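You operate a simulated robot arm through the tools that you are given. There is no shell and no other tool. Be economical: measure what you need, move in short steps, check, and stop when the job is done.

You are at the controls of a simulated two-armed robot. One attempt, no reset.

## Task
Tighten the buffer nut and the brace nut at the frame's tower end.
Fine: 20 mm spanner on the small buffer nut, 25 mm spanner on the large brace nut, each spanner back where it lay on the carriage pad.

Only the result counts: the job must be done as asked and must still hold three seconds after the hand-in. Knocking over, shifting, dropping, spilling or breaking anything else fails it.

## Robot
Two 7-joint arms with two-finger parallel grippers on one trunk, on a base that drives. Base frame: it is fixed to the floor where the robot stands at the start and does not move with it; the origin is under the middle of the robot, x ahead of it, y to its left, z up; the surface under the hand at the start is at about z = 445. Units: mm, degrees, N and s.
The left shoulder is at the start at [50, 165, 830], the right one opposite. With the tool pointing down near the work surface each hand reaches from about 100 to 680 mm from the robot's upright axis, wherever it stands, measured 20 degrees to its own side. Places, roughly: large brace nut [1000, -1300, 400]; small buffer nut [600, -1300, 400]. Payload 3.91 kg a hand.
Tool frame (each hand has its own): the origin (TCP) lies between the finger pads and is the grasp point; the fingertips stand 30 mm ahead of it; z points along the fingers, y is the line along which they close. The gripper opens to 110 mm. The fingers are 20 mm wide and 10 mm thick; the gripper's body (48 by 112 mm) begins 55 mm behind the TCP.
Orientation is that of the tool frame in the base frame, as a unit quaternion [x, y, z, w]. With the fingers straight down and closing along the base's y, the tool's x points along the base's -x, its y along +y and its z along -z.

## Interface
- The arms move only by the tool send_rows. It takes "left_series", "right_series" or both (then of equal length, played together; a hand with none holds still); each is a list of rows, each a list of 3 entries, a list of its own where there are three numbers: the shift along the base's x, y, z in cm, then the turn, a rotation vector about the base's x, y, z in degrees, then the gripper command, from -1 (shut) to 1 (fully open), values between in proportion. In form: [[[tx, ty, tz], [wx, wy, wz], fingers], ...]. A call has 1 to 8 rows; each row is the pose to reach, as a shift and turn from the pose commanded when the call began. Rows are played at 5 a second. More than 50 mm and 8.6 degrees between two rows, or a gripper value outside its range, and nothing of the call is played. A pose out of reach is approached as far as the arm can. The call stops where the force on the tool passes 50 N (or 10 N more than at its start, if that is more) or the arm is blocked; 0.2 s more then pass. Each finger travels about 45 mm/s and halts on what it meets, pressing with about 39 N; the grip force reading is that of the motor and also rises with nothing between the fingers. The clock runs only during rows and for 0.2 s after the last one: add rows that repeat a pose to give the fingers time. The reply holds the time, the measured pose of the TCP, the force on the tool along the base axes, the opening and the grip force, in the units named above and with some noise, with the torque about the TCP (base axes, N m) and any sound that the robot's microphone picked up.
- Cameras (640 x 400 px; columns grow to the right, rows downward): "scene" is now at [118, 13.4, 1003.7]; the picture's right is [0.13, -0.99, 0.00], its down [-0.52, -0.07, -0.85] and it looks along [0.84, 0.11, -0.53] (base axes); focal length 287 px, centre (320, 200). "left" rides on the left gripper at [72, -17, -103] in its tool frame; the picture's right is [0.23, 0.97, 0.00], its down [-0.76, 0.18, -0.62] and it looks along [-0.61, 0.14, 0.78] (tool axes); focal length 222 px, centre (320, 200). "right" rides on the right gripper at [72, 17, -103] in its tool frame; the picture's right is [-0.23, 0.97, 0.00], its down [-0.76, -0.18, -0.62] and it looks along [-0.61, -0.14, 0.78] (tool axes); focal length 222 px, centre (320, 200). There is no depth. A picture from a camera that has moved, and an enlarged one, comes with that camera's place and axes in the base frame and with its lens.
- get_image(camera): a new picture of that camera. The clock stands still meanwhile.
- slide_trunk(by): slides the trunk up (or, below 0, down) by that many mm; the arms and the scene camera ride with it, the base frame stays. It gives what a move gives, with no picture.
- steer(legs): drives the robot by 1 to 6 legs, each [ahead, left, turn to the left] in mm, mm and degrees, along the robot's own axes; the way and the turn of a leg run together, so that a leg with both is an arc; at most 1500 mm and 180 degrees a leg. The arms and the cameras ride along, it lands a little off, and it stops where it bumps. It gives what a move gives.
- head_to(pan, tilt): turns the head with the scene camera to pan (to the left, within 80 degrees either way) and tilt (down, from -29 to 69), counted from straight ahead of the robot. It gives what a move gives.
- zoom(camera, box): a new picture of the part [left, top, right, bottom] of that camera's present view, enlarged. The clock stands still meanwhile.
- sign_off(): hands the job in; it is judged then, once.

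Work in short steps. Places have to be worked out from the pictures, the camera data and where the tool is seen: move nearer, look again, correct. Check each grasp and each placing, and mend what went wrong. You have 120 turns and 108 pictures in all, those below and enlarged ones among them. Open the grippers and draw the arms clear of the work before you hand the job in, unless the task says otherwise; then end with one line.

The tools are called after "Call:" by a JSON object that holds its "name" and its "arguments". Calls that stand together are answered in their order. send_rows: Moves the arms, as the interface text tells. Its arguments: {"type":"object","properties":{"left_series":{"type":"array","items":{"type":"array"}},"right_series":{"type":"array","items":{"type":"array"}}},"required":[]} The other tools are called the same way: slide_trunk (by) slides the trunk up or down; steer (legs) drives the base; head_to (pan, tilt) turns the head that bears the scene camera; get_image (camera) takes a picture; zoom (camera, box) takes an enlarged picture of a part of a camera's view; sign_off () hands the job in.

At the start:

```text
clock: 0.0
left_ee_pos: [478.1, 273.0, 760.4]
left_ee_rot: [0.0, 1.0, -0.001, 0.001]
left_ft_force: [0.3, -0.4, -0.7]
left_torque: [-0.03, -0.01, -0.04]
left_gripper_width: 110.0
left_grip_force: 0.2
right_ee_pos: [573.5, -154.9, 743.5]
right_ee_rot: [0.0, 1.0, 0.001, 0.0]
right_ft_force: [0.5, 0.4, 0.2]
right_torque: [0.01, -0.02, 0.0]
right_gripper_width: 110.0
right_grip_force: 0.0
trunk travel left (down, up): [-50.0, 453.0]
robot x, y, heading: [-1.5, -1.4, -0.2]
head pan, tilt: [7.7, 31.9]
```

scene: 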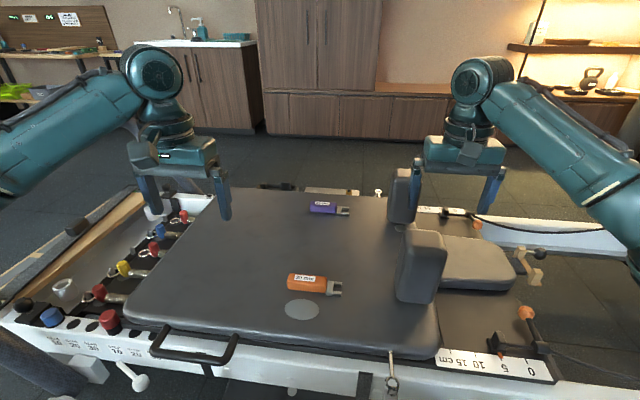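
right: 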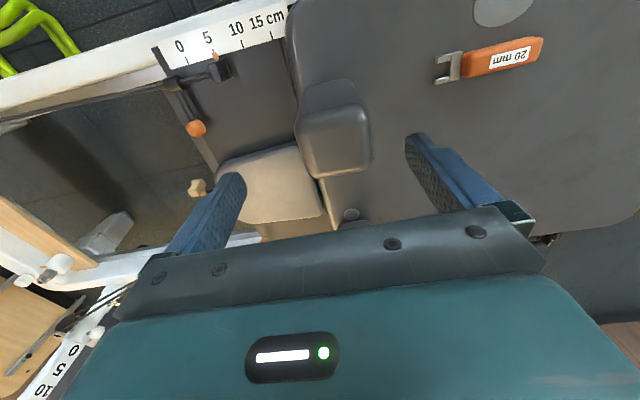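
left: 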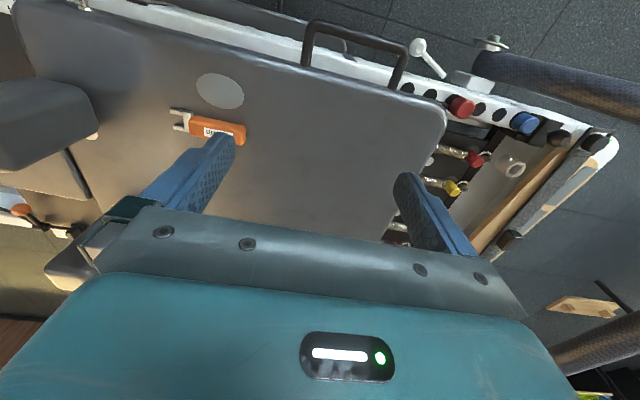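

The pad carries an orange 20 mm spanner (near) and a purple one (far), both with open ends pointing right. I look closer at both, then at the tower end.

Call:
{"name": "zoom", "arguments": {"camera": "scene", "box": [260, 180, 420, 320]}}

Call:
{"name": "head_to", "arguments": {"pan": -60, "tilt": 25}}

Call:
{"name": "get_image", "arguments": {"camera": "scene"}}

```text
2.86 times, centred on (340, 250) of scene
camera zoom: at [118.0, 13.4, 1003.7], right [0.13, -0.99, 0.0], down [-0.52, -0.07, -0.85], along [0.84, 0.11, -0.53], focal length 821 px, centre (263, 57)
```

zoom: 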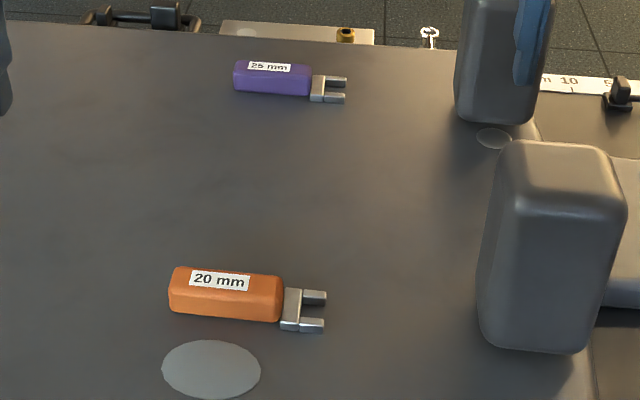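

```text
clock: 1.4
left_ee_pos: [476.9, 273.5, 759.1]
left_ee_rot: [0.001, 1.0, 0.0, 0.0]
left_ft_force: [-0.2, -0.1, -1.2]
left_torque: [-0.01, -0.01, -0.01]
left_gripper_width: 110.1
left_grip_force: 0.0
right_ee_pos: [574.1, -154.7, 743.1]
right_ee_rot: [0.001, 1.0, 0.001, 0.0]
right_ft_force: [-0.6, 0.6, 0.1]
right_torque: [-0.01, -0.01, -0.02]
right_gripper_width: 109.8
right_grip_force: 0.2
trunk travel left (down, up): [-50.0, 453.0]
robot x, y, heading: [2.1, 3.5, 0.5]
head pan, tilt: [-60.0, 25.0]
```

```text
103 pictures are left
camera scene: at [75.3, -78.4, 1014.6], right [-0.87, -0.5, 0.0], down [-0.21, 0.37, -0.91], along [0.45, -0.78, -0.42], focal length 287 px, centre (320, 200)
```

scene: 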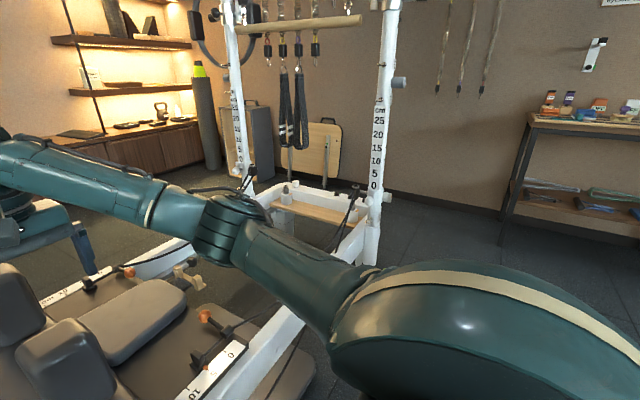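

The tower end is in view; I zoom in on its base to find the nuts.

Call:
{"name": "zoom", "arguments": {"camera": "scene", "box": [220, 150, 400, 270]}}

```text
3.33 times, centred on (310, 210) of scene
camera zoom: at [75.3, -78.4, 1014.6], right [-0.87, -0.5, 0.0], down [-0.21, 0.37, -0.91], along [0.45, -0.78, -0.42], focal length 958 px, centre (353, 167)
```

zoom: 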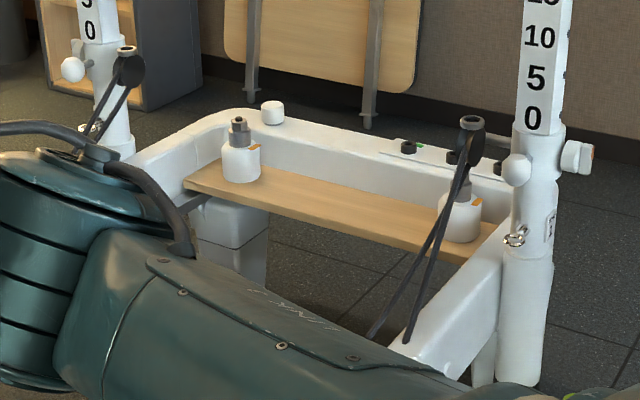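

Next I look straight down and ahead, to see how near the base stands to the frame.

Call:
{"name": "head_to", "arguments": {"pan": -15, "tilt": 69}}

Call:
{"name": "get_image", "arguments": {"camera": "scene"}}

Call:
{"name": "head_to", "arguments": {"pan": -15, "tilt": 15}}

Call:
{"name": "get_image", "arguments": {"camera": "scene"}}

```text
clock: 2.5
left_ee_pos: [476.9, 272.9, 760.5]
left_ee_rot: [0.0, 1.0, 0.0, -0.001]
left_ft_force: [0.2, -0.4, 0.2]
left_torque: [-0.02, -0.01, -0.02]
left_gripper_width: 109.8
left_grip_force: 0.1
right_ee_pos: [574.8, -154.2, 743.1]
right_ee_rot: [0.0, 1.0, 0.0, 0.0]
right_ft_force: [-0.2, -0.4, -0.7]
right_torque: [-0.01, 0.02, -0.03]
right_gripper_width: 110.0
right_grip_force: 0.2
trunk travel left (down, up): [-50.0, 453.0]
robot x, y, heading: [-1.5, 4.6, 0.2]
head pan, tilt: [-15.0, 68.8]
```

```text
101 pictures are left
camera scene: at [83.2, -13.1, 955.2], right [-0.26, -0.97, 0.0], down [-0.9, 0.24, -0.36], along [0.35, -0.09, -0.93], focal length 287 px, centre (320, 200)
```

scene: 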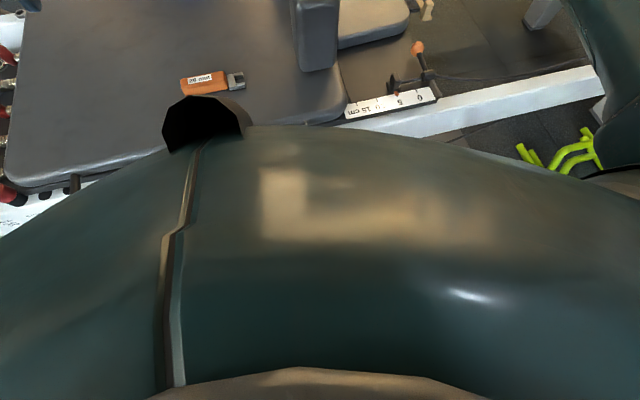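

```text
clock: 3.7
left_ee_pos: [478.1, 274.2, 760.0]
left_ee_rot: [0.0, 1.0, 0.0, 0.0]
left_ft_force: [-0.7, 0.8, -0.5]
left_torque: [-0.02, 0.0, -0.04]
left_gripper_width: 110.1
left_grip_force: 0.1
right_ee_pos: [574.0, -154.5, 744.3]
right_ee_rot: [0.0, 1.0, 0.0, 0.0]
right_ft_force: [-0.6, -0.7, 0.0]
right_torque: [0.01, 0.03, 0.0]
right_gripper_width: 110.0
right_grip_force: 0.0
trunk travel left (down, up): [-50.0, 453.0]
robot x, y, heading: [-2.4, -3.0, -0.2]
head pan, tilt: [-15.0, 15.0]
```

```text
100 pictures are left
camera scene: at [119.4, -22.8, 1030.8], right [-0.26, -0.97, 0.0], down [-0.25, 0.07, -0.97], along [0.93, -0.25, -0.26], focal length 287 px, centre (320, 200)
```

scene: 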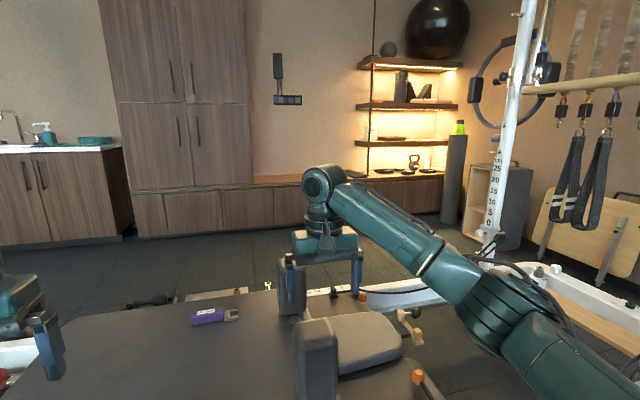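

There is wide free floor beyond the frame and past the tower end. Before choosing an arm, I back off and drive right for a closer look at the nuts.

Call:
{"name": "steer", "arguments": {"legs": [[-350, 0, 0], [0, -1250, 0]]}}

Call:
{"name": "head_to", "arguments": {"pan": 0, "tilt": 32}}

Call:
{"name": "get_image", "arguments": {"camera": "scene"}}

```text
clock: 16.8
left_ee_pos: [144.0, -952.6, 760.0]
left_ee_rot: [-0.021, 1.0, 0.0, 0.0]
left_ft_force: [0.5, -1.4, 0.4]
left_torque: [-0.01, 0.02, 0.0]
left_gripper_width: 110.0
left_grip_force: 0.0
right_ee_pos: [258.9, -1377.4, 742.8]
right_ee_rot: [-0.021, 1.0, 0.0, 0.0]
right_ft_force: [-0.2, -0.1, 0.9]
right_torque: [0.01, -0.01, -0.05]
right_gripper_width: 109.6
right_grip_force: 0.1
trunk travel left (down, up): [-50.0, 453.0]
robot x, y, heading: [-318.1, -1249.6, 2.4]
head pan, tilt: [-15.0, 15.0]
```

```text
clock: 17.6
left_ee_pos: [144.0, -953.6, 759.4]
left_ee_rot: [-0.022, 1.0, 0.0, 0.0]
left_ft_force: [0.0, -0.7, 0.2]
left_torque: [-0.02, -0.04, -0.05]
left_gripper_width: 110.0
left_grip_force: 0.0
right_ee_pos: [258.9, -1377.3, 744.3]
right_ee_rot: [-0.021, 1.0, 0.0, -0.001]
right_ft_force: [-0.1, -0.6, 0.7]
right_torque: [0.02, 0.01, 0.0]
right_gripper_width: 109.9
right_grip_force: 0.1
trunk travel left (down, up): [-50.0, 453.0]
robot x, y, heading: [-322.8, -1248.3, 2.3]
head pan, tilt: [0.0, 32.0]
```

```text
99 pictures are left
camera scene: at [-203.0, -1239.9, 1003.6], right [0.04, -1.0, 0.0], down [-0.53, -0.02, -0.85], along [0.85, 0.03, -0.53], focal length 287 px, centre (320, 200)
```

scene: 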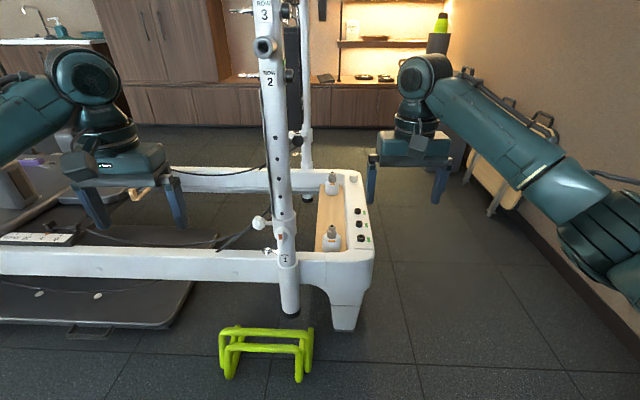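

Call:
{"name": "zoom", "arguments": {"camera": "scene", "box": [230, 160, 390, 260]}}

```text
4.00 times, centred on (310, 210) of scene
camera zoom: at [-203.0, -1239.9, 1003.6], right [0.04, -1.0, 0.0], down [-0.53, -0.02, -0.85], along [0.85, 0.03, -0.53], focal length 1149 px, centre (360, 160)
```

zoom: 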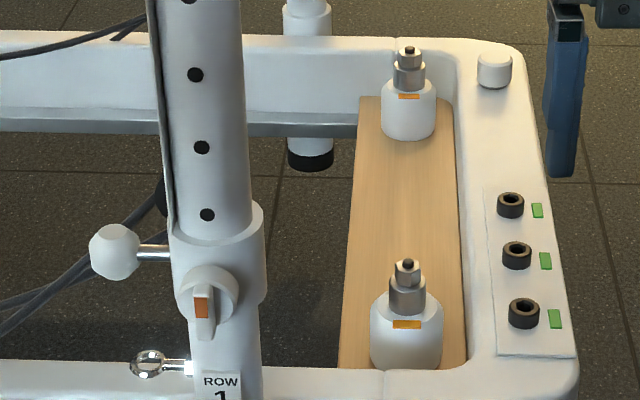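

Both nuts stand on white pedestals near y≈-1255 to -1300, with open floor beyond the frame end (wall at y≈-2350). My plan is to take the 20 mm with the left hand from this side, and the 25 mm with the right hand from the far side. Then I do both nuts from the end, facing +y. I drive back to the pad now.

Call:
{"name": "steer", "arguments": {"legs": [[0, 0, -2.3], [0, 1180, 0], [330, 0, 0]]}}

Call:
{"name": "head_to", "arguments": {"pan": 10, "tilt": 45}}

Call:
{"name": "get_image", "arguments": {"camera": "scene"}}

```text
clock: 30.8
left_ee_pos: [503.8, 239.3, 759.7]
left_ee_rot: [0.008, 1.0, 0.0, 0.0]
left_ft_force: [0.2, 0.5, -0.2]
left_torque: [0.02, -0.01, -0.01]
left_gripper_width: 109.7
left_grip_force: 0.1
right_ee_pos: [593.2, -189.7, 743.7]
right_ee_rot: [0.008, 1.0, -0.001, 0.0]
right_ft_force: [0.7, -0.2, 0.3]
right_torque: [-0.02, 0.0, -0.01]
right_gripper_width: 110.2
right_grip_force: 0.1
trunk travel left (down, up): [-50.0, 453.0]
robot x, y, heading: [22.1, -28.5, -1.2]
head pan, tilt: [0.0, 32.0]
```

```text
clock: 31.5
left_ee_pos: [502.8, 239.1, 760.7]
left_ee_rot: [0.008, 1.0, 0.001, 0.0]
left_ft_force: [-0.1, 0.7, 0.3]
left_torque: [-0.01, 0.01, 0.0]
left_gripper_width: 109.9
left_grip_force: 0.0
right_ee_pos: [593.8, -191.1, 742.7]
right_ee_rot: [0.007, 1.0, 0.0, 0.0]
right_ft_force: [-0.1, 0.8, 0.2]
right_torque: [0.02, 0.01, -0.01]
right_gripper_width: 109.9
right_grip_force: 0.1
trunk travel left (down, up): [-50.0, 453.0]
robot x, y, heading: [23.7, -25.0, -1.1]
head pan, tilt: [10.0, 45.0]
```

```text
97 pictures are left
camera scene: at [131.4, -13.0, 984.1], right [0.16, -0.99, 0.0], down [-0.7, -0.11, -0.71], along [0.7, 0.11, -0.71], focal length 287 px, centre (320, 200)
```

scene: 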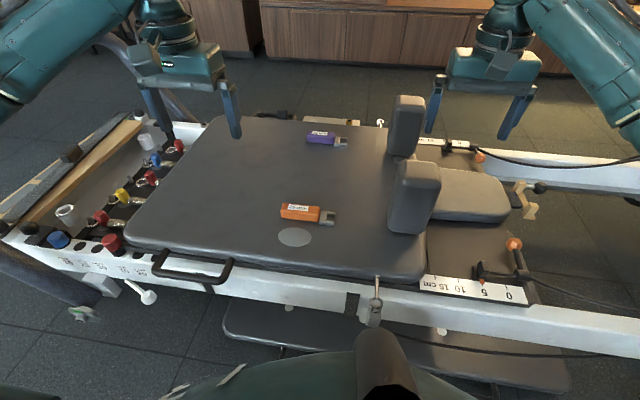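

The robot stands at (23,-26). The 20 mm handle centre comes out at about (597,110) again. I swing the left hand over it while yawing clockwise.

Call:
{"name": "send_rows", "arguments": {"left_series": [[[1.2, -1.6, -1.2], [0, 0, -8], 0.4], [[2.4, -3.2, -2.4], [0, 0, -16], 0.4], [[3.6, -4.8, -3.6], [0, 0, -24], 0.4], [[4.8, -6.4, -4.8], [0, 0, -32], 0.2], [[6, -8, -6], [0, 0, -40], 0.2], [[7.2, -9.6, -7.2], [0, 0, -48], 0.2], [[8.4, -11.2, -8.4], [0, 0, -56], 0.2], [[9.4, -12.7, -10], [0, 0, -64], 0.2]]}}

Call:
{"name": "send_rows", "arguments": {"left_series": [[[0, 0, -1], [0, 0, -8], 0.1], [[0, 0, -2], [0, 0, -16], 0.1], [[0, 0, -3], [0, 0, -24], 0.1], [[0, 0, -4], [0, 0, -25], 0.1], [[0, 0, -4], [0, 0, -25], 0.1]]}}

Call:
{"name": "get_image", "arguments": {"camera": "left"}}

```text
clock: 33.3
left_ee_pos: [598.9, 112.4, 657.8]
left_ee_rot: [0.538, 0.843, 0.001, 0.0]
left_ft_force: [-0.3, -0.9, -0.8]
left_torque: [0.0, 0.01, 0.03]
left_gripper_width: 66.3
left_grip_force: 0.1
right_ee_pos: [593.8, -190.1, 743.8]
right_ee_rot: [0.007, 1.0, 0.0, 0.0]
right_ft_force: [0.8, -0.4, -0.3]
right_torque: [-0.03, -0.01, -0.02]
right_gripper_width: 110.1
right_grip_force: 0.2
trunk travel left (down, up): [-50.0, 453.0]
robot x, y, heading: [21.3, -27.4, -0.7]
head pan, tilt: [10.0, 45.0]
```

```text
clock: 34.5
left_ee_pos: [597.1, 110.9, 619.7]
left_ee_rot: [0.707, 0.707, 0.0, 0.0]
left_ft_force: [-0.7, -0.3, -0.1]
left_torque: [-0.01, 0.04, -0.01]
left_gripper_width: 60.5
left_grip_force: 0.1
right_ee_pos: [593.0, -190.5, 744.8]
right_ee_rot: [0.008, 1.0, 0.001, -0.001]
right_ft_force: [-0.1, -0.6, 0.3]
right_torque: [0.02, 0.01, 0.05]
right_gripper_width: 110.3
right_grip_force: 0.0
trunk travel left (down, up): [-50.0, 453.0]
robot x, y, heading: [22.1, -27.4, -0.8]
head pan, tilt: [10.0, 45.0]
```

```text
96 pictures are left
camera left: at [581.1, 185.5, 724.0], right [0.97, 0.23, 0.0], down [0.18, -0.76, 0.62], along [0.14, -0.61, -0.78], focal length 222 px, centre (320, 200)
```

left: 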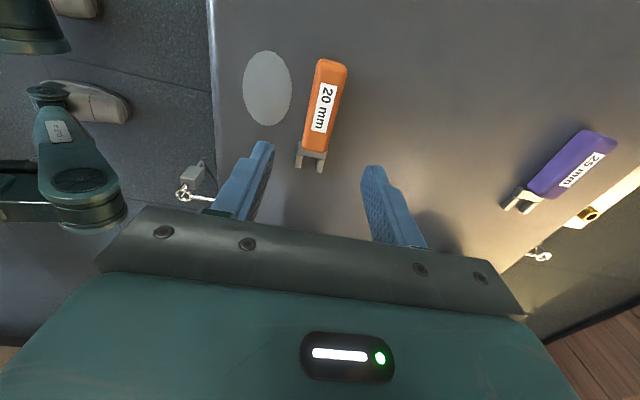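

The handle lies along y at x≈602, from about y=60 to 158, with the jaw tips near y=25. I line up at (602,122) and come down to z≈520 to check.

Call:
{"name": "send_rows", "arguments": {"left_series": [[[0.4, 1.1, -4], [0, 0, 0], 0.1], [[0.4, 1.1, -8], [0, 0, 0], 0.1], [[0.4, 1.1, -10], [0, 0, 0], 0.1], [[0.4, 1.1, -10], [0, 0, 0], 0.1]]}}

Call:
{"name": "get_image", "arguments": {"camera": "left"}}

Call:
{"name": "zoom", "arguments": {"camera": "scene", "box": [240, 150, 400, 270]}}

```text
clock: 35.5
left_ee_pos: [601.5, 124.0, 516.7]
left_ee_rot: [0.707, 0.708, 0.0, 0.0]
left_ft_force: [0.1, -0.3, -0.2]
left_torque: [0.03, 0.01, 0.02]
left_gripper_width: 60.7
left_grip_force: 0.0
right_ee_pos: [593.0, -189.6, 743.9]
right_ee_rot: [0.008, 1.0, 0.0, 0.001]
right_ft_force: [-0.2, -0.1, -0.2]
right_torque: [-0.02, 0.0, 0.02]
right_gripper_width: 110.0
right_grip_force: 0.1
trunk travel left (down, up): [-50.0, 453.0]
robot x, y, heading: [24.5, -27.6, -1.0]
head pan, tilt: [10.0, 45.0]
```

```text
95 pictures are left
camera left: at [586.4, 197.0, 621.3], right [0.97, 0.23, 0.0], down [0.18, -0.76, 0.62], along [0.14, -0.61, -0.78], focal length 222 px, centre (320, 200)
```

left: 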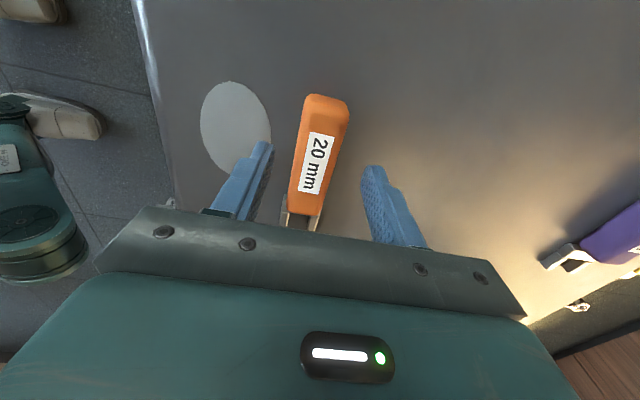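

```text
3.33 times, centred on (320, 210) of scene
camera zoom: at [131.4, -12.9, 984.0], right [0.16, -0.99, 0.0], down [-0.7, -0.11, -0.71], along [0.7, 0.11, -0.71], focal length 958 px, centre (320, 167)
```

zoom: 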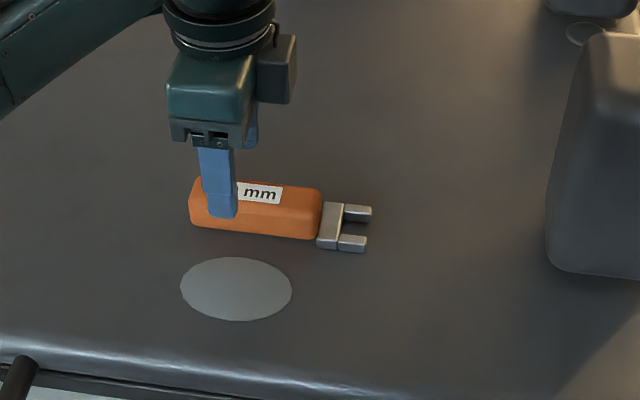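

The fingers straddle the handle with x error under 2 mm. I descend to z≈480 and close.

Call:
{"name": "send_rows", "arguments": {"left_series": [[[-0.1, 0, -2], [0, 0, 0], 0.1], [[-0.1, 0, -3.7], [0, 0, 0], 0.1], [[-0.1, 0, -3.8], [0, 0, 0], 0.1], [[-0.1, 0, -3.8], [0, 0, 0], -1], [[-0.1, 0, -3.8], [0, 0, 0], -1], [[-0.1, 0, -3.8], [0, 0, 0], -1], [[-0.1, 0, -3.8], [0, 0, 0], -1]]}}

Call:
{"name": "get_image", "arguments": {"camera": "left"}}

```text
clock: 37.1
left_ee_pos: [601.2, 122.3, 482.3]
left_ee_rot: [0.707, 0.707, 0.0, -0.001]
left_ft_force: [-1.8, 0.2, 0.4]
left_torque: [0.05, 0.02, 0.01]
left_gripper_width: 31.4
left_grip_force: 39.4
right_ee_pos: [593.3, -191.3, 743.8]
right_ee_rot: [0.009, 1.0, 0.0, 0.0]
right_ft_force: [-0.6, 1.2, 1.0]
right_torque: [-0.01, 0.0, -0.04]
right_gripper_width: 110.2
right_grip_force: 0.0
trunk travel left (down, up): [-50.0, 453.0]
robot x, y, heading: [24.1, -23.9, -0.9]
head pan, tilt: [10.0, 45.0]
```

```text
93 pictures are left
camera left: at [585.7, 195.8, 585.7], right [0.97, 0.23, 0.0], down [0.18, -0.76, 0.62], along [0.14, -0.61, -0.78], focal length 222 px, centre (320, 200)
```

left: 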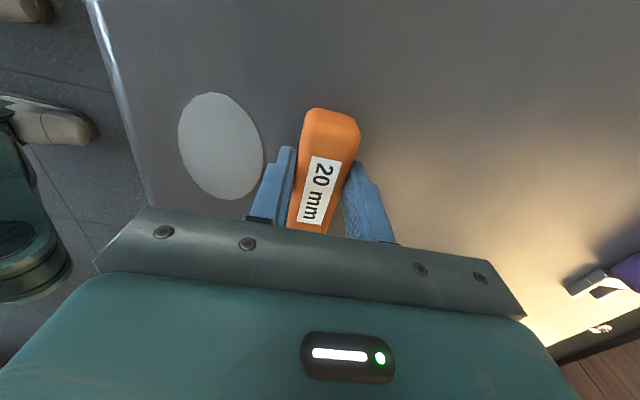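

It is gripped (width 31.4, 39 N) with TCP at (601,122.3,482). I lift it and check the jaw and grip from the scene camera.

Call:
{"name": "send_rows", "arguments": {"left_series": [[[0, 0, 4], [0, 0, 0], -1], [[0, 0, 8], [0, 0, 0], -1], [[0, 0, 12], [0, 0, 0], -1], [[0, 0, 16], [0, 0, 0], -1], [[0, 0, 16], [0, 0, 0], -1]]}}

Call:
{"name": "get_image", "arguments": {"camera": "scene"}}

```text
clock: 38.3
left_ee_pos: [598.0, 125.1, 644.2]
left_ee_rot: [0.707, 0.707, 0.0, 0.0]
left_ft_force: [-0.7, 1.3, -1.8]
left_torque: [0.04, 0.01, -0.05]
left_gripper_width: 31.5
left_grip_force: 39.0
right_ee_pos: [592.7, -191.0, 744.0]
right_ee_rot: [0.007, 1.0, 0.001, 0.0]
right_ft_force: [-0.3, -0.9, 0.5]
right_torque: [0.0, 0.04, -0.04]
right_gripper_width: 110.1
right_grip_force: 0.0
trunk travel left (down, up): [-50.0, 453.0]
robot x, y, heading: [18.8, -22.9, -1.1]
head pan, tilt: [10.0, 45.0]
```

```text
92 pictures are left
camera scene: at [131.5, -12.9, 984.0], right [0.16, -0.99, 0.0], down [-0.7, -0.11, -0.71], along [0.7, 0.11, -0.71], focal length 287 px, centre (320, 200)
```

scene: 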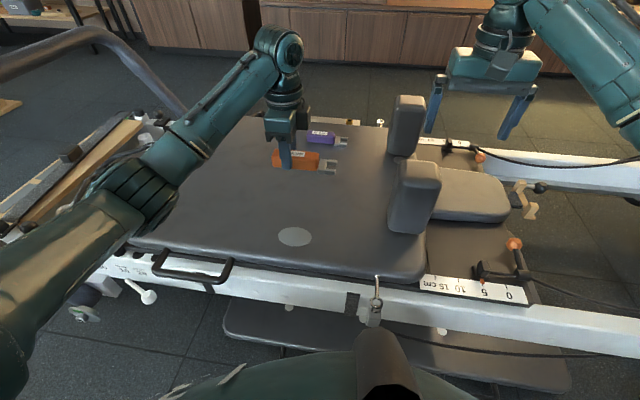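

The spanner is held level and clear. I back off and drive round to the tower end, stopping before I turn in.

Call:
{"name": "steer", "arguments": {"legs": [[-400, 0, 1], [0, -1000, 0], [0, -860, 0]]}}

Call:
{"name": "head_to", "arguments": {"pan": 20, "tilt": 20}}

Call:
{"name": "get_image", "arguments": {"camera": "scene"}}

```text
clock: 54.6
left_ee_pos: [175.5, -1480.2, 643.4]
left_ee_rot: [0.704, 0.71, 0.0, 0.0]
left_ft_force: [0.8, -0.1, -1.5]
left_torque: [0.04, 0.0, 0.01]
left_gripper_width: 31.5
left_grip_force: 38.9
right_ee_pos: [173.9, -1794.2, 743.0]
right_ee_rot: [0.004, 1.0, -0.001, 0.0]
right_ft_force: [0.2, 0.6, 0.1]
right_torque: [0.03, 0.01, -0.01]
right_gripper_width: 110.0
right_grip_force: 0.1
trunk travel left (down, up): [-50.0, 453.0]
robot x, y, heading: [-399.1, -1632.2, -0.4]
head pan, tilt: [10.0, 45.0]
stopped in leg 3: the robot was blocked; the commanded pose is now the measured one
```

```text
clock: 55.5
left_ee_pos: [175.6, -1478.9, 643.8]
left_ee_rot: [0.704, 0.71, -0.001, 0.0]
left_ft_force: [0.7, -0.8, -2.4]
left_torque: [0.03, -0.02, 0.0]
left_gripper_width: 31.4
left_grip_force: 39.2
right_ee_pos: [173.1, -1795.3, 743.7]
right_ee_rot: [0.004, 1.0, -0.001, 0.0]
right_ft_force: [0.1, -0.2, 0.8]
right_torque: [0.0, -0.01, 0.04]
right_gripper_width: 109.9
right_grip_force: 0.0
trunk travel left (down, up): [-50.0, 453.0]
robot x, y, heading: [-399.1, -1635.1, -0.5]
head pan, tilt: [20.0, 20.0]
```

```text
91 pictures are left
camera scene: at [-282.5, -1603.1, 1022.6], right [0.33, -0.94, 0.0], down [-0.32, -0.11, -0.94], along [0.89, 0.31, -0.34], focal length 287 px, centre (320, 200)
```

scene: 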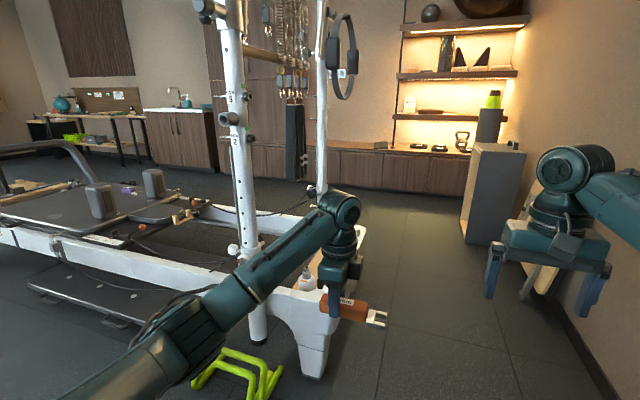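

It was blocked on the right at y≈-1635, probably by the table there. I ease left a little and look right to check it.

Call:
{"name": "steer", "arguments": {"legs": [[0, 40, 0]]}}

Call:
{"name": "head_to", "arguments": {"pan": -75, "tilt": 35}}

Call:
{"name": "get_image", "arguments": {"camera": "scene"}}

```text
clock: 56.5
left_ee_pos: [176.6, -1439.4, 642.4]
left_ee_rot: [0.703, 0.711, 0.0, 0.001]
left_ft_force: [-0.2, 0.5, -2.6]
left_torque: [0.05, -0.05, -0.02]
left_gripper_width: 31.4
left_grip_force: 39.2
right_ee_pos: [174.6, -1755.6, 743.1]
right_ee_rot: [0.004, 1.0, -0.001, 0.0]
right_ft_force: [-0.4, 0.7, -1.2]
right_torque: [0.02, -0.02, 0.01]
right_gripper_width: 110.1
right_grip_force: 0.1
trunk travel left (down, up): [-50.0, 453.0]
robot x, y, heading: [-398.9, -1598.1, -0.2]
head pan, tilt: [20.0, 20.0]
```

```text
clock: 58.2
left_ee_pos: [175.2, -1440.0, 643.3]
left_ee_rot: [0.704, 0.71, 0.0, 0.0]
left_ft_force: [0.6, 0.5, -1.8]
left_torque: [0.06, -0.03, -0.01]
left_gripper_width: 31.4
left_grip_force: 39.3
right_ee_pos: [173.4, -1753.7, 745.0]
right_ee_rot: [0.003, 1.0, 0.0, -0.001]
right_ft_force: [1.0, -0.9, -0.7]
right_torque: [0.03, 0.02, -0.02]
right_gripper_width: 109.6
right_grip_force: 0.0
trunk travel left (down, up): [-50.0, 453.0]
robot x, y, heading: [-401.1, -1593.9, -0.6]
head pan, tilt: [-75.0, 35.0]
```

```text
90 pictures are left
camera scene: at [-347.7, -1679.5, 998.9], right [-0.97, -0.25, 0.0], down [-0.14, 0.56, -0.82], along [0.21, -0.79, -0.57], focal length 287 px, centre (320, 200)
```

scene: 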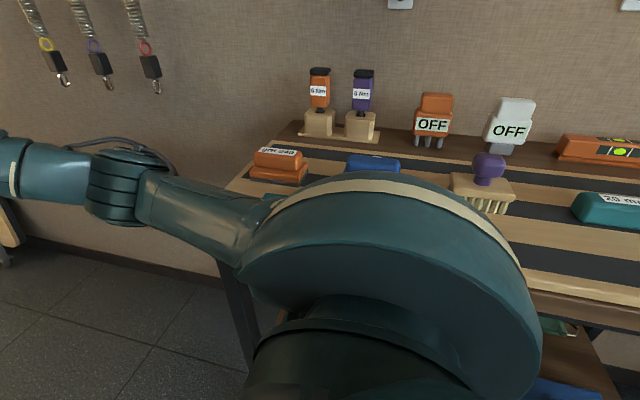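

Nothing is disturbed; the right elbow just met the bench. Now I go forward past the bench, shift right a little, turn to face +y and back off slightly.

Call:
{"name": "steer", "arguments": {"legs": [[520, 0, 0.5], [0, -150, 0], [0, 0, 90], [-100, 0, 0]]}}

Call:
{"name": "head_to", "arguments": {"pan": -40, "tilt": 30}}

Call:
{"name": "get_image", "arguments": {"camera": "scene"}}

```text
clock: 67.4
left_ee_pos: [-24.7, -1213.0, 642.7]
left_ee_rot: [-0.007, 1.0, 0.001, 0.001]
left_ft_force: [-0.3, 0.5, -2.7]
left_torque: [0.02, 0.07, -0.05]
left_gripper_width: 31.2
left_grip_force: 38.9
right_ee_pos: [292.4, -1211.7, 743.0]
right_ee_rot: [-0.707, 0.707, -0.002, 0.0]
right_ft_force: [0.4, 0.3, -0.5]
right_torque: [0.0, 0.0, 0.02]
right_gripper_width: 110.1
right_grip_force: 0.0
trunk travel left (down, up): [-50.0, 453.0]
robot x, y, heading: [139.0, -1783.2, 89.8]
head pan, tilt: [-75.0, 35.0]
stopped in leg 4: the robot was blocked; the commanded pose is now the measured one
```

```text
clock: 68.4
left_ee_pos: [-23.7, -1212.8, 643.7]
left_ee_rot: [-0.007, 1.0, 0.001, 0.001]
left_ft_force: [-1.0, -0.2, -1.6]
left_torque: [0.0, 0.08, -0.02]
left_gripper_width: 31.5
left_grip_force: 38.8
right_ee_pos: [290.8, -1211.4, 743.3]
right_ee_rot: [-0.707, 0.707, -0.001, 0.0]
right_ft_force: [-0.6, 0.4, -0.4]
right_torque: [-0.02, 0.0, 0.03]
right_gripper_width: 110.1
right_grip_force: 0.1
trunk travel left (down, up): [-50.0, 453.0]
robot x, y, heading: [134.9, -1787.0, 89.9]
head pan, tilt: [-40.0, 30.0]
```

```text
89 pictures are left
camera scene: at [193.1, -1685.8, 1006.6], right [0.77, -0.64, 0.0], down [-0.32, -0.38, -0.87], along [0.56, 0.66, -0.5], focal length 287 px, centre (320, 200)
```

scene: 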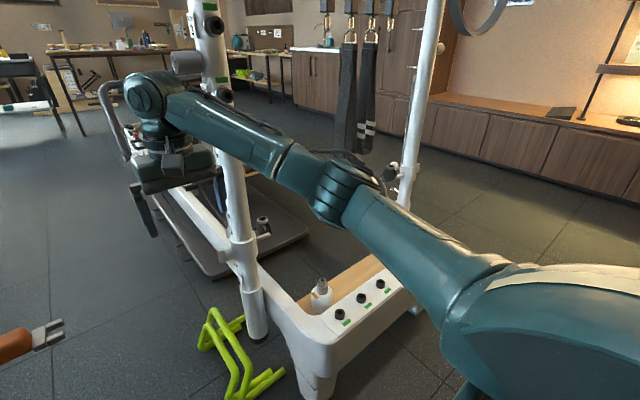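

It was blocked again behind, likely near the bench. The post is at about (465,-1000), so the hands (y≈-1212, z>640) clear it, and I slide right to x≈770.

Call:
{"name": "steer", "arguments": {"legs": [[15, 0, 0], [0, -635, 0]]}}

Call:
{"name": "head_to", "arguments": {"pan": 15, "tilt": 50}}

Call:
{"name": "get_image", "arguments": {"camera": "scene"}}

```text
clock: 72.7
left_ee_pos: [379.7, -1198.1, 644.8]
left_ee_rot: [-0.018, 1.0, -0.004, -0.005]
left_ft_force: [-0.3, -3.6, -0.3]
left_torque: [0.34, -0.08, 0.01]
left_gripper_width: 31.6
left_grip_force: 39.3
right_ee_pos: [703.8, -1198.1, 742.9]
right_ee_rot: [-0.706, 0.708, -0.001, 0.0]
right_ft_force: [-0.2, 0.4, -0.3]
right_torque: [-0.01, 0.03, -0.04]
right_gripper_width: 109.4
right_grip_force: 0.0
trunk travel left (down, up): [-50.0, 453.0]
robot x, y, heading: [544.3, -1770.8, 89.9]
head pan, tilt: [-40.0, 30.0]
stopped in leg 2: the robot was blocked; the commanded pose is now the measured one
```

```text
clock: 74.0
left_ee_pos: [379.0, -1198.0, 642.3]
left_ee_rot: [-0.019, 1.0, -0.004, -0.005]
left_ft_force: [-1.9, -5.9, -1.9]
left_torque: [0.63, -0.28, 0.03]
left_gripper_width: 31.6
left_grip_force: 39.0
right_ee_pos: [703.7, -1197.3, 743.7]
right_ee_rot: [-0.706, 0.709, -0.001, 0.001]
right_ft_force: [0.0, -1.3, -0.6]
right_torque: [-0.02, -0.05, -0.03]
right_gripper_width: 109.9
right_grip_force: 0.1
trunk travel left (down, up): [-50.0, 453.0]
robot x, y, heading: [549.0, -1771.2, 90.0]
head pan, tilt: [15.0, 50.0]
```

```text
88 pictures are left
camera scene: at [526.9, -1666.6, 977.2], right [0.97, 0.26, 0.0], down [0.2, -0.74, -0.64], along [-0.16, 0.62, -0.77], focal length 287 px, centre (320, 200)
```

scene: 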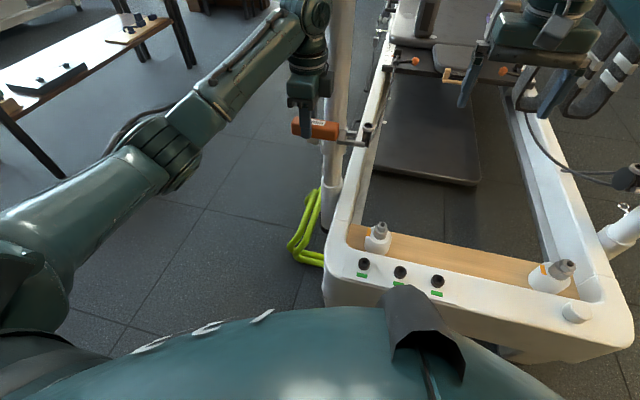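

The spanner's jaw bumped the near post or its fitting. I move away to the left first, then look closely.

Call:
{"name": "steer", "arguments": {"legs": [[0, 60, 0]]}}

Call:
{"name": "zoom", "arguments": {"camera": "scene", "box": [240, 60, 440, 200]}}

```text
clock: 75.2
left_ee_pos: [318.4, -1197.4, 642.3]
left_ee_rot: [-0.018, 1.0, -0.004, -0.004]
left_ft_force: [0.2, -0.1, -3.0]
left_torque: [-0.02, 0.05, 0.04]
left_gripper_width: 31.6
left_grip_force: 39.3
right_ee_pos: [645.0, -1197.3, 743.2]
right_ee_rot: [-0.705, 0.709, -0.001, -0.001]
right_ft_force: [0.4, -0.5, -0.2]
right_torque: [0.01, 0.03, 0.04]
right_gripper_width: 110.2
right_grip_force: 0.1
trunk travel left (down, up): [-50.0, 453.0]
robot x, y, heading: [483.6, -1771.6, 89.7]
head pan, tilt: [15.0, 50.0]
```

```text
2.86 times, centred on (340, 130) of scene
camera zoom: at [466.6, -1666.1, 977.1], right [0.97, 0.26, 0.0], down [0.2, -0.74, -0.64], along [-0.16, 0.62, -0.77], focal length 821 px, centre (263, 400)
```

zoom: 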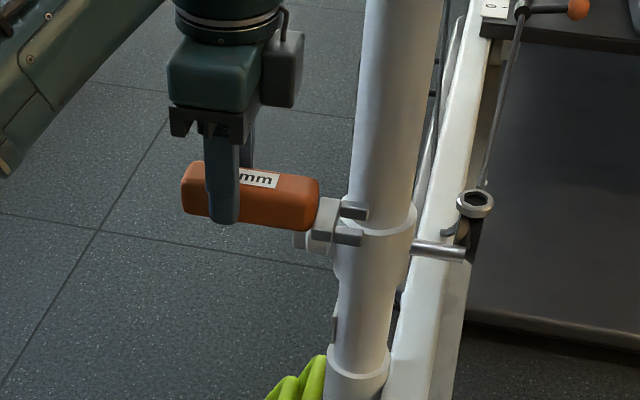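

The spanner is still seated in the grip and nothing looks displaced. I retract the left hand toward the robot while yawing it +90° so the jaw points to +y.

Call:
{"name": "send_rows", "arguments": {"left_series": [[[-1, -2.5, 1], [0, 0, 8], -1], [[-1, -5, 2], [0, 0, 16], -1], [[-1, -7.5, 3], [0, 0, 24], -1], [[-1, -10, 4], [0, 0, 32], -1], [[0, -12, 4], [0, 0, 40], -1], [[0, -14, 4], [0, 0, 48], -1], [[0, -15, 4], [0, 0, 56], -1], [[0, -16, 4], [0, 0, 64], -1]]}}

Call:
{"name": "send_rows", "arguments": {"left_series": [[[0, 0, 0], [0, 0, 8], -1], [[0, 0, 0], [0, 0, 16], -1], [[0, 0, 0], [0, 0, 24], -1], [[0, 0, 0], [0, 0, 27], -1], [[0, 0, 0], [0, 0, 27], -1]]}}

Call:
{"name": "get_image", "arguments": {"camera": "scene"}}

```text
clock: 77.0
left_ee_pos: [318.7, -1358.5, 682.3]
left_ee_rot: [-0.546, 0.838, -0.006, -0.003]
left_ft_force: [-0.5, -0.6, -2.2]
left_torque: [-0.01, 0.02, -0.01]
left_gripper_width: 31.6
left_grip_force: 38.9
right_ee_pos: [643.5, -1196.8, 743.0]
right_ee_rot: [-0.705, 0.709, -0.001, 0.0]
right_ft_force: [-0.3, 1.0, -0.9]
right_torque: [0.01, 0.03, -0.01]
right_gripper_width: 109.8
right_grip_force: 0.0
trunk travel left (down, up): [-50.0, 453.0]
robot x, y, heading: [485.3, -1772.0, 90.2]
head pan, tilt: [15.0, 50.0]
```

```text
clock: 78.2
left_ee_pos: [319.9, -1357.0, 683.5]
left_ee_rot: [0.726, -0.688, 0.005, 0.001]
left_ft_force: [0.1, 0.2, -1.7]
left_torque: [-0.04, 0.0, 0.01]
left_gripper_width: 31.2
left_grip_force: 38.4
right_ee_pos: [642.6, -1197.8, 743.6]
right_ee_rot: [-0.705, 0.709, -0.001, -0.001]
right_ft_force: [1.4, -0.4, 0.0]
right_torque: [-0.01, -0.02, 0.0]
right_gripper_width: 110.0
right_grip_force: 0.0
trunk travel left (down, up): [-50.0, 453.0]
robot x, y, heading: [488.0, -1772.7, 89.8]
head pan, tilt: [15.0, 50.0]
```

```text
86 pictures are left
camera scene: at [466.5, -1666.2, 977.1], right [0.97, 0.26, 0.0], down [0.2, -0.74, -0.64], along [-0.16, 0.62, -0.77], focal length 287 px, centre (320, 200)
```

scene: 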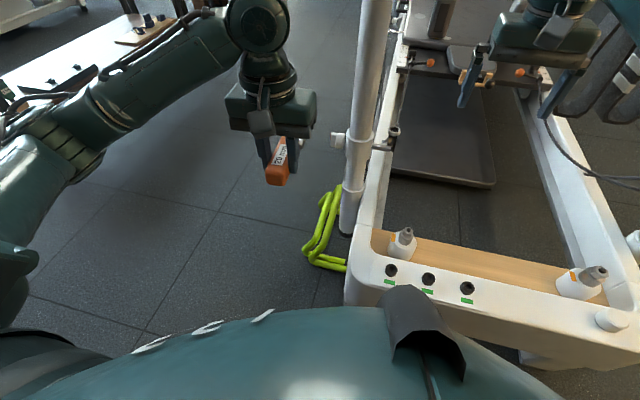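

The jaw now points to +y and is clear of the post. I pull the right hand back away from the hanging straps and slide right to about x=745.

Call:
{"name": "send_rows", "arguments": {"right_series": [[[0, -4, 0], [0, 0, 0], 1], [[0, -8, 0], [0, 0, 0], 1], [[0, -12, 0], [0, 0, 0], 1], [[0, -16, 0], [0, 0, 0], 1]]}}

Call:
{"name": "steer", "arguments": {"legs": [[0, -260, 0]]}}

Call:
{"name": "get_image", "arguments": {"camera": "scene"}}

Call:
{"name": "get_image", "arguments": {"camera": "left"}}

```text
clock: 79.2
left_ee_pos: [318.8, -1358.6, 683.6]
left_ee_rot: [0.725, -0.689, 0.006, 0.001]
left_ft_force: [0.0, 0.6, -1.5]
left_torque: [-0.05, -0.01, -0.03]
left_gripper_width: 31.3
left_grip_force: 39.2
right_ee_pos: [644.3, -1355.2, 742.5]
right_ee_rot: [-0.705, 0.709, -0.002, -0.001]
right_ft_force: [-0.3, -0.4, -0.4]
right_torque: [0.02, 0.0, 0.02]
right_gripper_width: 110.1
right_grip_force: 0.0
trunk travel left (down, up): [-50.0, 453.0]
robot x, y, heading: [487.7, -1770.5, 89.7]
head pan, tilt: [15.0, 50.0]
```

```text
clock: 82.1
left_ee_pos: [579.1, -1358.6, 683.8]
left_ee_rot: [0.728, -0.686, 0.006, 0.001]
left_ft_force: [0.5, -0.3, -2.1]
left_torque: [-0.05, 0.0, 0.01]
left_gripper_width: 31.2
left_grip_force: 38.7
right_ee_pos: [904.5, -1353.3, 744.6]
right_ee_rot: [0.708, -0.706, 0.001, 0.0]
right_ft_force: [0.7, -0.3, -0.2]
right_torque: [0.0, 0.0, -0.03]
right_gripper_width: 110.1
right_grip_force: 0.1
trunk travel left (down, up): [-50.0, 453.0]
robot x, y, heading: [749.9, -1772.0, 90.1]
head pan, tilt: [15.0, 50.0]
```

```text
85 pictures are left
camera scene: at [728.6, -1666.1, 977.1], right [0.96, 0.26, 0.0], down [0.2, -0.74, -0.64], along [-0.17, 0.62, -0.77], focal length 287 px, centre (320, 200)
```

scene: 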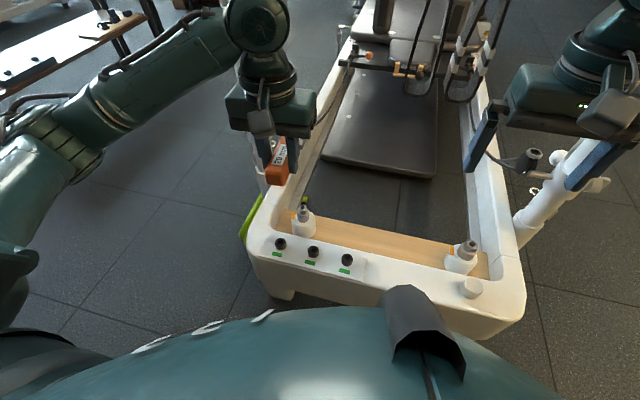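

```text
84 pictures are left
camera left: at [601.3, -1427.6, 788.4], right [-0.96, -0.29, 0.0], down [-0.23, 0.76, 0.61], along [-0.17, 0.59, -0.79], focal length 222 px, centre (320, 200)
```

left: 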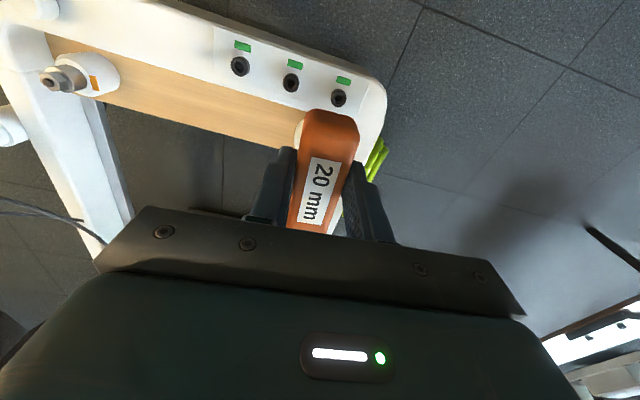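

Both nuts are visible, so I zoom in on each for shape, flat orientation and place.

Call:
{"name": "zoom", "arguments": {"camera": "scene", "box": [270, 190, 350, 250]}}

Call:
{"name": "zoom", "arguments": {"camera": "scene", "box": [425, 225, 505, 285]}}

```text
6.67 times, centred on (310, 220) of scene
camera zoom: at [728.6, -1666.1, 977.1], right [0.96, 0.26, 0.0], down [0.2, -0.74, -0.64], along [-0.17, 0.62, -0.77], focal length 1915 px, centre (387, 67)
```

zoom: 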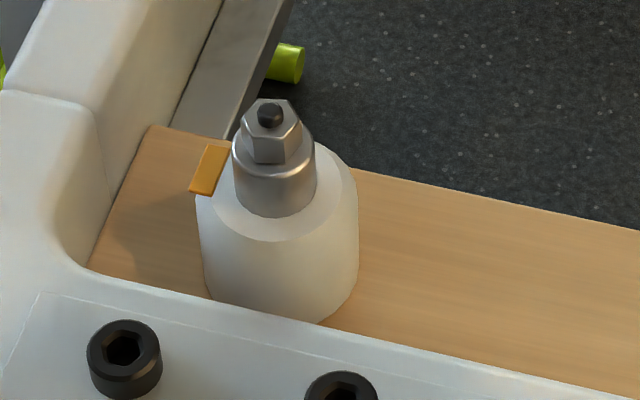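

```text
6.67 times, centred on (465, 255) of scene
camera zoom: at [728.6, -1666.1, 977.1], right [0.96, 0.26, 0.0], down [0.2, -0.74, -0.64], along [-0.17, 0.62, -0.77], focal length 1915 px, centre (-647, -167)
```

zoom: 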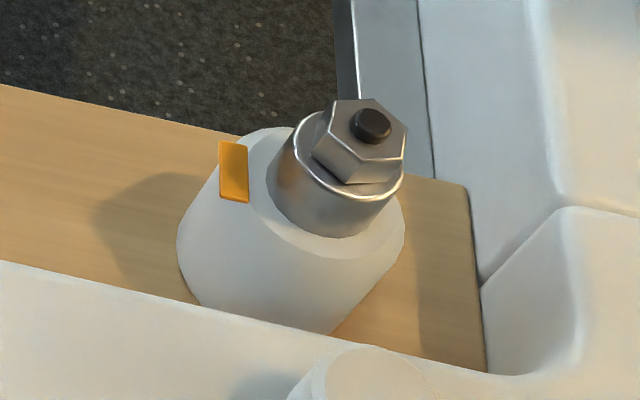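

I zoom tighter on the small nut to get its flat angle.

Call:
{"name": "zoom", "arguments": {"camera": "scene", "box": [294, 200, 318, 215]}}

```text
16.00 times, centred on (306, 208) of scene
camera zoom: at [728.6, -1666.1, 977.1], right [0.96, 0.26, 0.0], down [0.2, -0.74, -0.64], along [-0.17, 0.62, -0.77], focal length 4596 px, centre (544, 80)
```

zoom: 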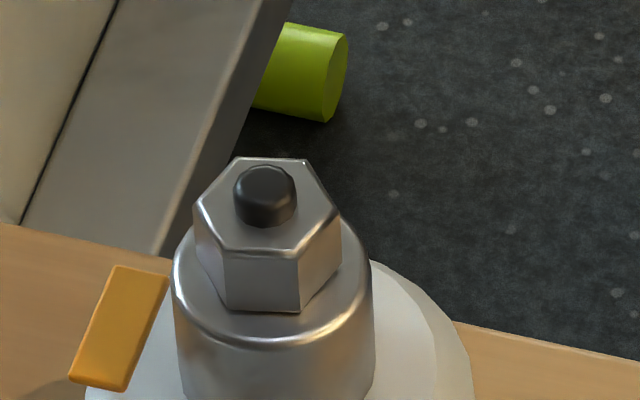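

The small nut comes out at (571,-1253), with its top at z≈420. Its flats run along about 72° and 132°. I start with the jaw along 132°, handle toward (+x,-y), to leave room for the clockwise sweep. I move to a hover above the approach point.

Call:
{"name": "send_rows", "arguments": {"left_series": [[[1.7, 0.1, -2.5], [0, 0, 8], -1], [[3.3, 0.2, -5], [0, 0, 16], -1], [[5, 0.3, -7.5], [0, 0, 24], -1], [[6.6, 0.4, -10], [0, 0, 32], -1], [[8.2, 0.5, -12.5], [0, 0, 38.6], -1], [[8.2, 0.5, -15], [0, 0, 38.6], -1], [[8.2, 0.5, -15], [0, 0, 38.6], -1]]}}

Call:
{"name": "get_image", "arguments": {"camera": "scene"}}

Call:
{"name": "get_image", "arguments": {"camera": "right"}}

```text
clock: 83.7
left_ee_pos: [660.7, -1354.5, 530.4]
left_ee_rot: [0.914, -0.406, 0.006, -0.001]
left_ft_force: [-0.1, 0.5, -2.3]
left_torque: [-0.05, -0.04, -0.04]
left_gripper_width: 31.5
left_grip_force: 39.1
right_ee_pos: [903.8, -1353.6, 744.2]
right_ee_rot: [0.708, -0.706, 0.002, 0.0]
right_ft_force: [0.0, 0.3, -0.1]
right_torque: [0.01, 0.0, 0.02]
right_gripper_width: 110.1
right_grip_force: 0.1
trunk travel left (down, up): [-50.0, 453.0]
robot x, y, heading: [748.1, -1770.9, 90.6]
head pan, tilt: [15.0, 50.0]
```

```text
80 pictures are left
camera scene: at [728.6, -1666.1, 977.1], right [0.96, 0.26, 0.0], down [0.2, -0.74, -0.64], along [-0.17, 0.62, -0.77], focal length 287 px, centre (320, 200)
```

scene: 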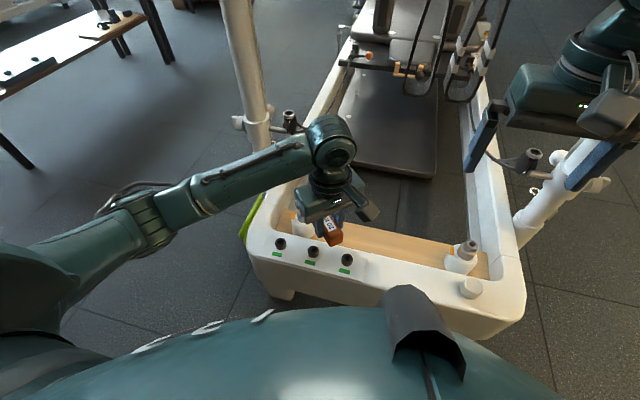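

```text
79 pictures are left
camera right: at [887.3, -1425.6, 847.8], right [-0.97, 0.22, 0.0], down [0.17, 0.76, 0.62], along [0.14, 0.61, -0.78], focal length 222 px, centre (320, 200)
```

right: 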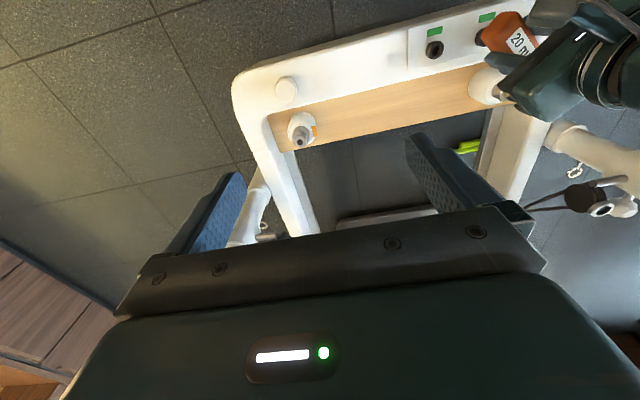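

The left gripper hides its own jaw from the scene camera. I bring the right hand round as a viewing camera on the +x side, looking toward -x.

Call:
{"name": "send_rows", "arguments": {"right_series": [[[-0.5, 1.2, -1.2], [0, 0, 8], 1], [[-1, 2.4, -2.4], [0, 0, 16], 1], [[-1.5, 3.6, -3.6], [0, 0, 24], 1], [[-2, 4.8, -4.8], [0, 0, 32], 1], [[-2.5, 6, -6], [0, 0, 40], 1], [[-3, 7.2, -7.2], [0, 0, 48], 1], [[-4, 8.4, -8.4], [0, 0, 56], 1], [[-5, 9.9, -9.7], [0, 0, 64], 1]]}}

Call:
{"name": "send_rows", "arguments": {"right_series": [[[-2, 0, 0], [0, 0, 8], 1], [[-4, 0, 0], [0, 0, 16], 1], [[-6, 0, 0], [0, 0, 24], 1], [[-7, 0, 0], [0, 0, 26], 1], [[-7, 0, 0], [0, 0, 26], 1]]}}

Call:
{"name": "get_image", "arguments": {"camera": "right"}}

```text
clock: 85.5
left_ee_pos: [659.8, -1354.4, 530.9]
left_ee_rot: [0.914, -0.407, 0.006, -0.001]
left_ft_force: [-0.7, 0.0, -1.9]
left_torque: [-0.06, -0.02, 0.0]
left_gripper_width: 31.4
left_grip_force: 39.2
right_ee_pos: [853.6, -1253.9, 646.3]
right_ee_rot: [0.975, -0.223, 0.001, -0.001]
right_ft_force: [0.3, -0.2, 0.0]
right_torque: [0.0, 0.02, -0.01]
right_gripper_width: 109.9
right_grip_force: 0.2
trunk travel left (down, up): [-50.0, 453.0]
robot x, y, heading: [746.4, -1770.8, 90.4]
head pan, tilt: [15.0, 50.0]
```

```text
clock: 86.7
left_ee_pos: [660.6, -1354.2, 531.2]
left_ee_rot: [0.913, -0.407, 0.005, -0.001]
left_ft_force: [0.1, -0.8, -2.0]
left_torque: [-0.04, -0.04, 0.05]
left_gripper_width: 31.2
left_grip_force: 39.5
right_ee_pos: [782.4, -1254.5, 646.0]
right_ee_rot: [1.0, 0.002, 0.001, -0.001]
right_ft_force: [-0.4, -0.3, -0.6]
right_torque: [0.0, 0.01, -0.02]
right_gripper_width: 110.1
right_grip_force: 0.0
trunk travel left (down, up): [-50.0, 453.0]
robot x, y, heading: [746.6, -1770.6, 90.3]
head pan, tilt: [15.0, 50.0]
```

```text
78 pictures are left
camera right: at [855.9, -1271.4, 750.1], right [-0.22, -0.97, 0.0], down [-0.76, 0.17, 0.62], along [-0.61, 0.14, -0.78], focal length 222 px, centre (320, 200)
```

right: 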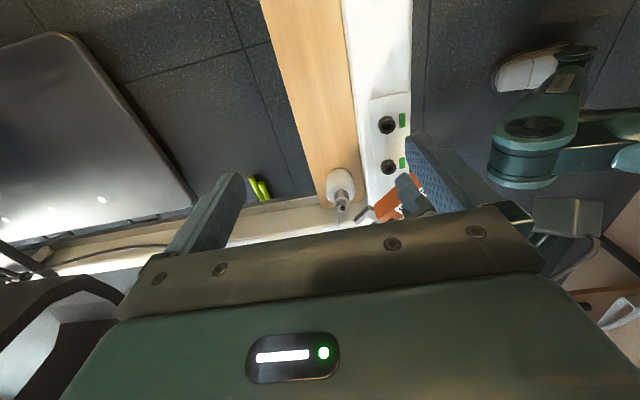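

Nut and jaw are both visible there, so I zoom in.

Call:
{"name": "zoom", "arguments": {"camera": "right", "box": [310, 155, 430, 230]}}

```text
5.33 times, centred on (370, 192) of right
camera zoom: at [855.9, -1271.4, 750.1], right [-0.22, -0.97, 0.0], down [-0.76, 0.17, 0.62], along [-0.61, 0.14, -0.78], focal length 1185 px, centre (53, 240)
```

zoom: 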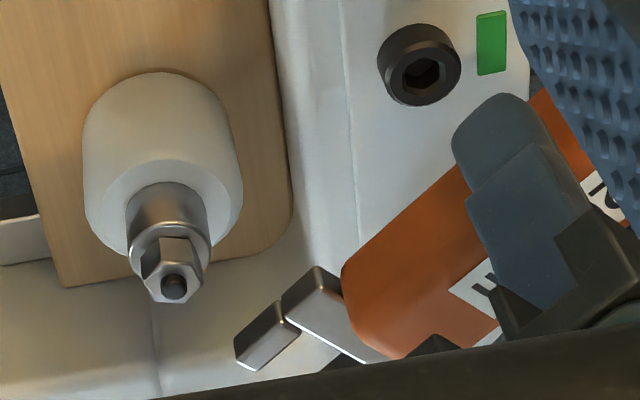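

I zoom tighter on the jaw to fix its height and tip position.

Call:
{"name": "zoom", "arguments": {"camera": "right", "box": [350, 200, 390, 225]}}

```text
16.00 times, centred on (370, 212) of right
camera zoom: at [855.9, -1271.4, 750.1], right [-0.22, -0.97, 0.0], down [-0.76, 0.17, 0.62], along [-0.61, 0.14, -0.78], focal length 3554 px, centre (-480, 0)
```

zoom: 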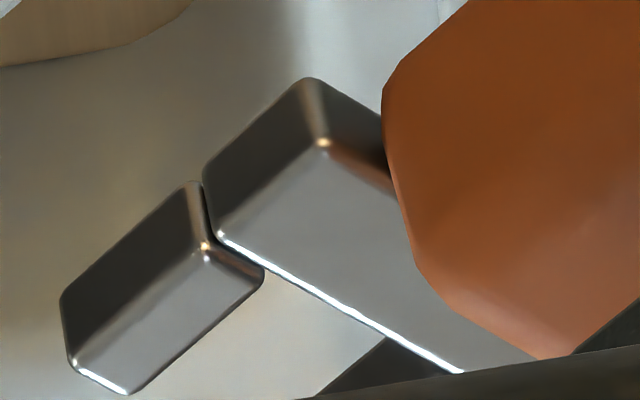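

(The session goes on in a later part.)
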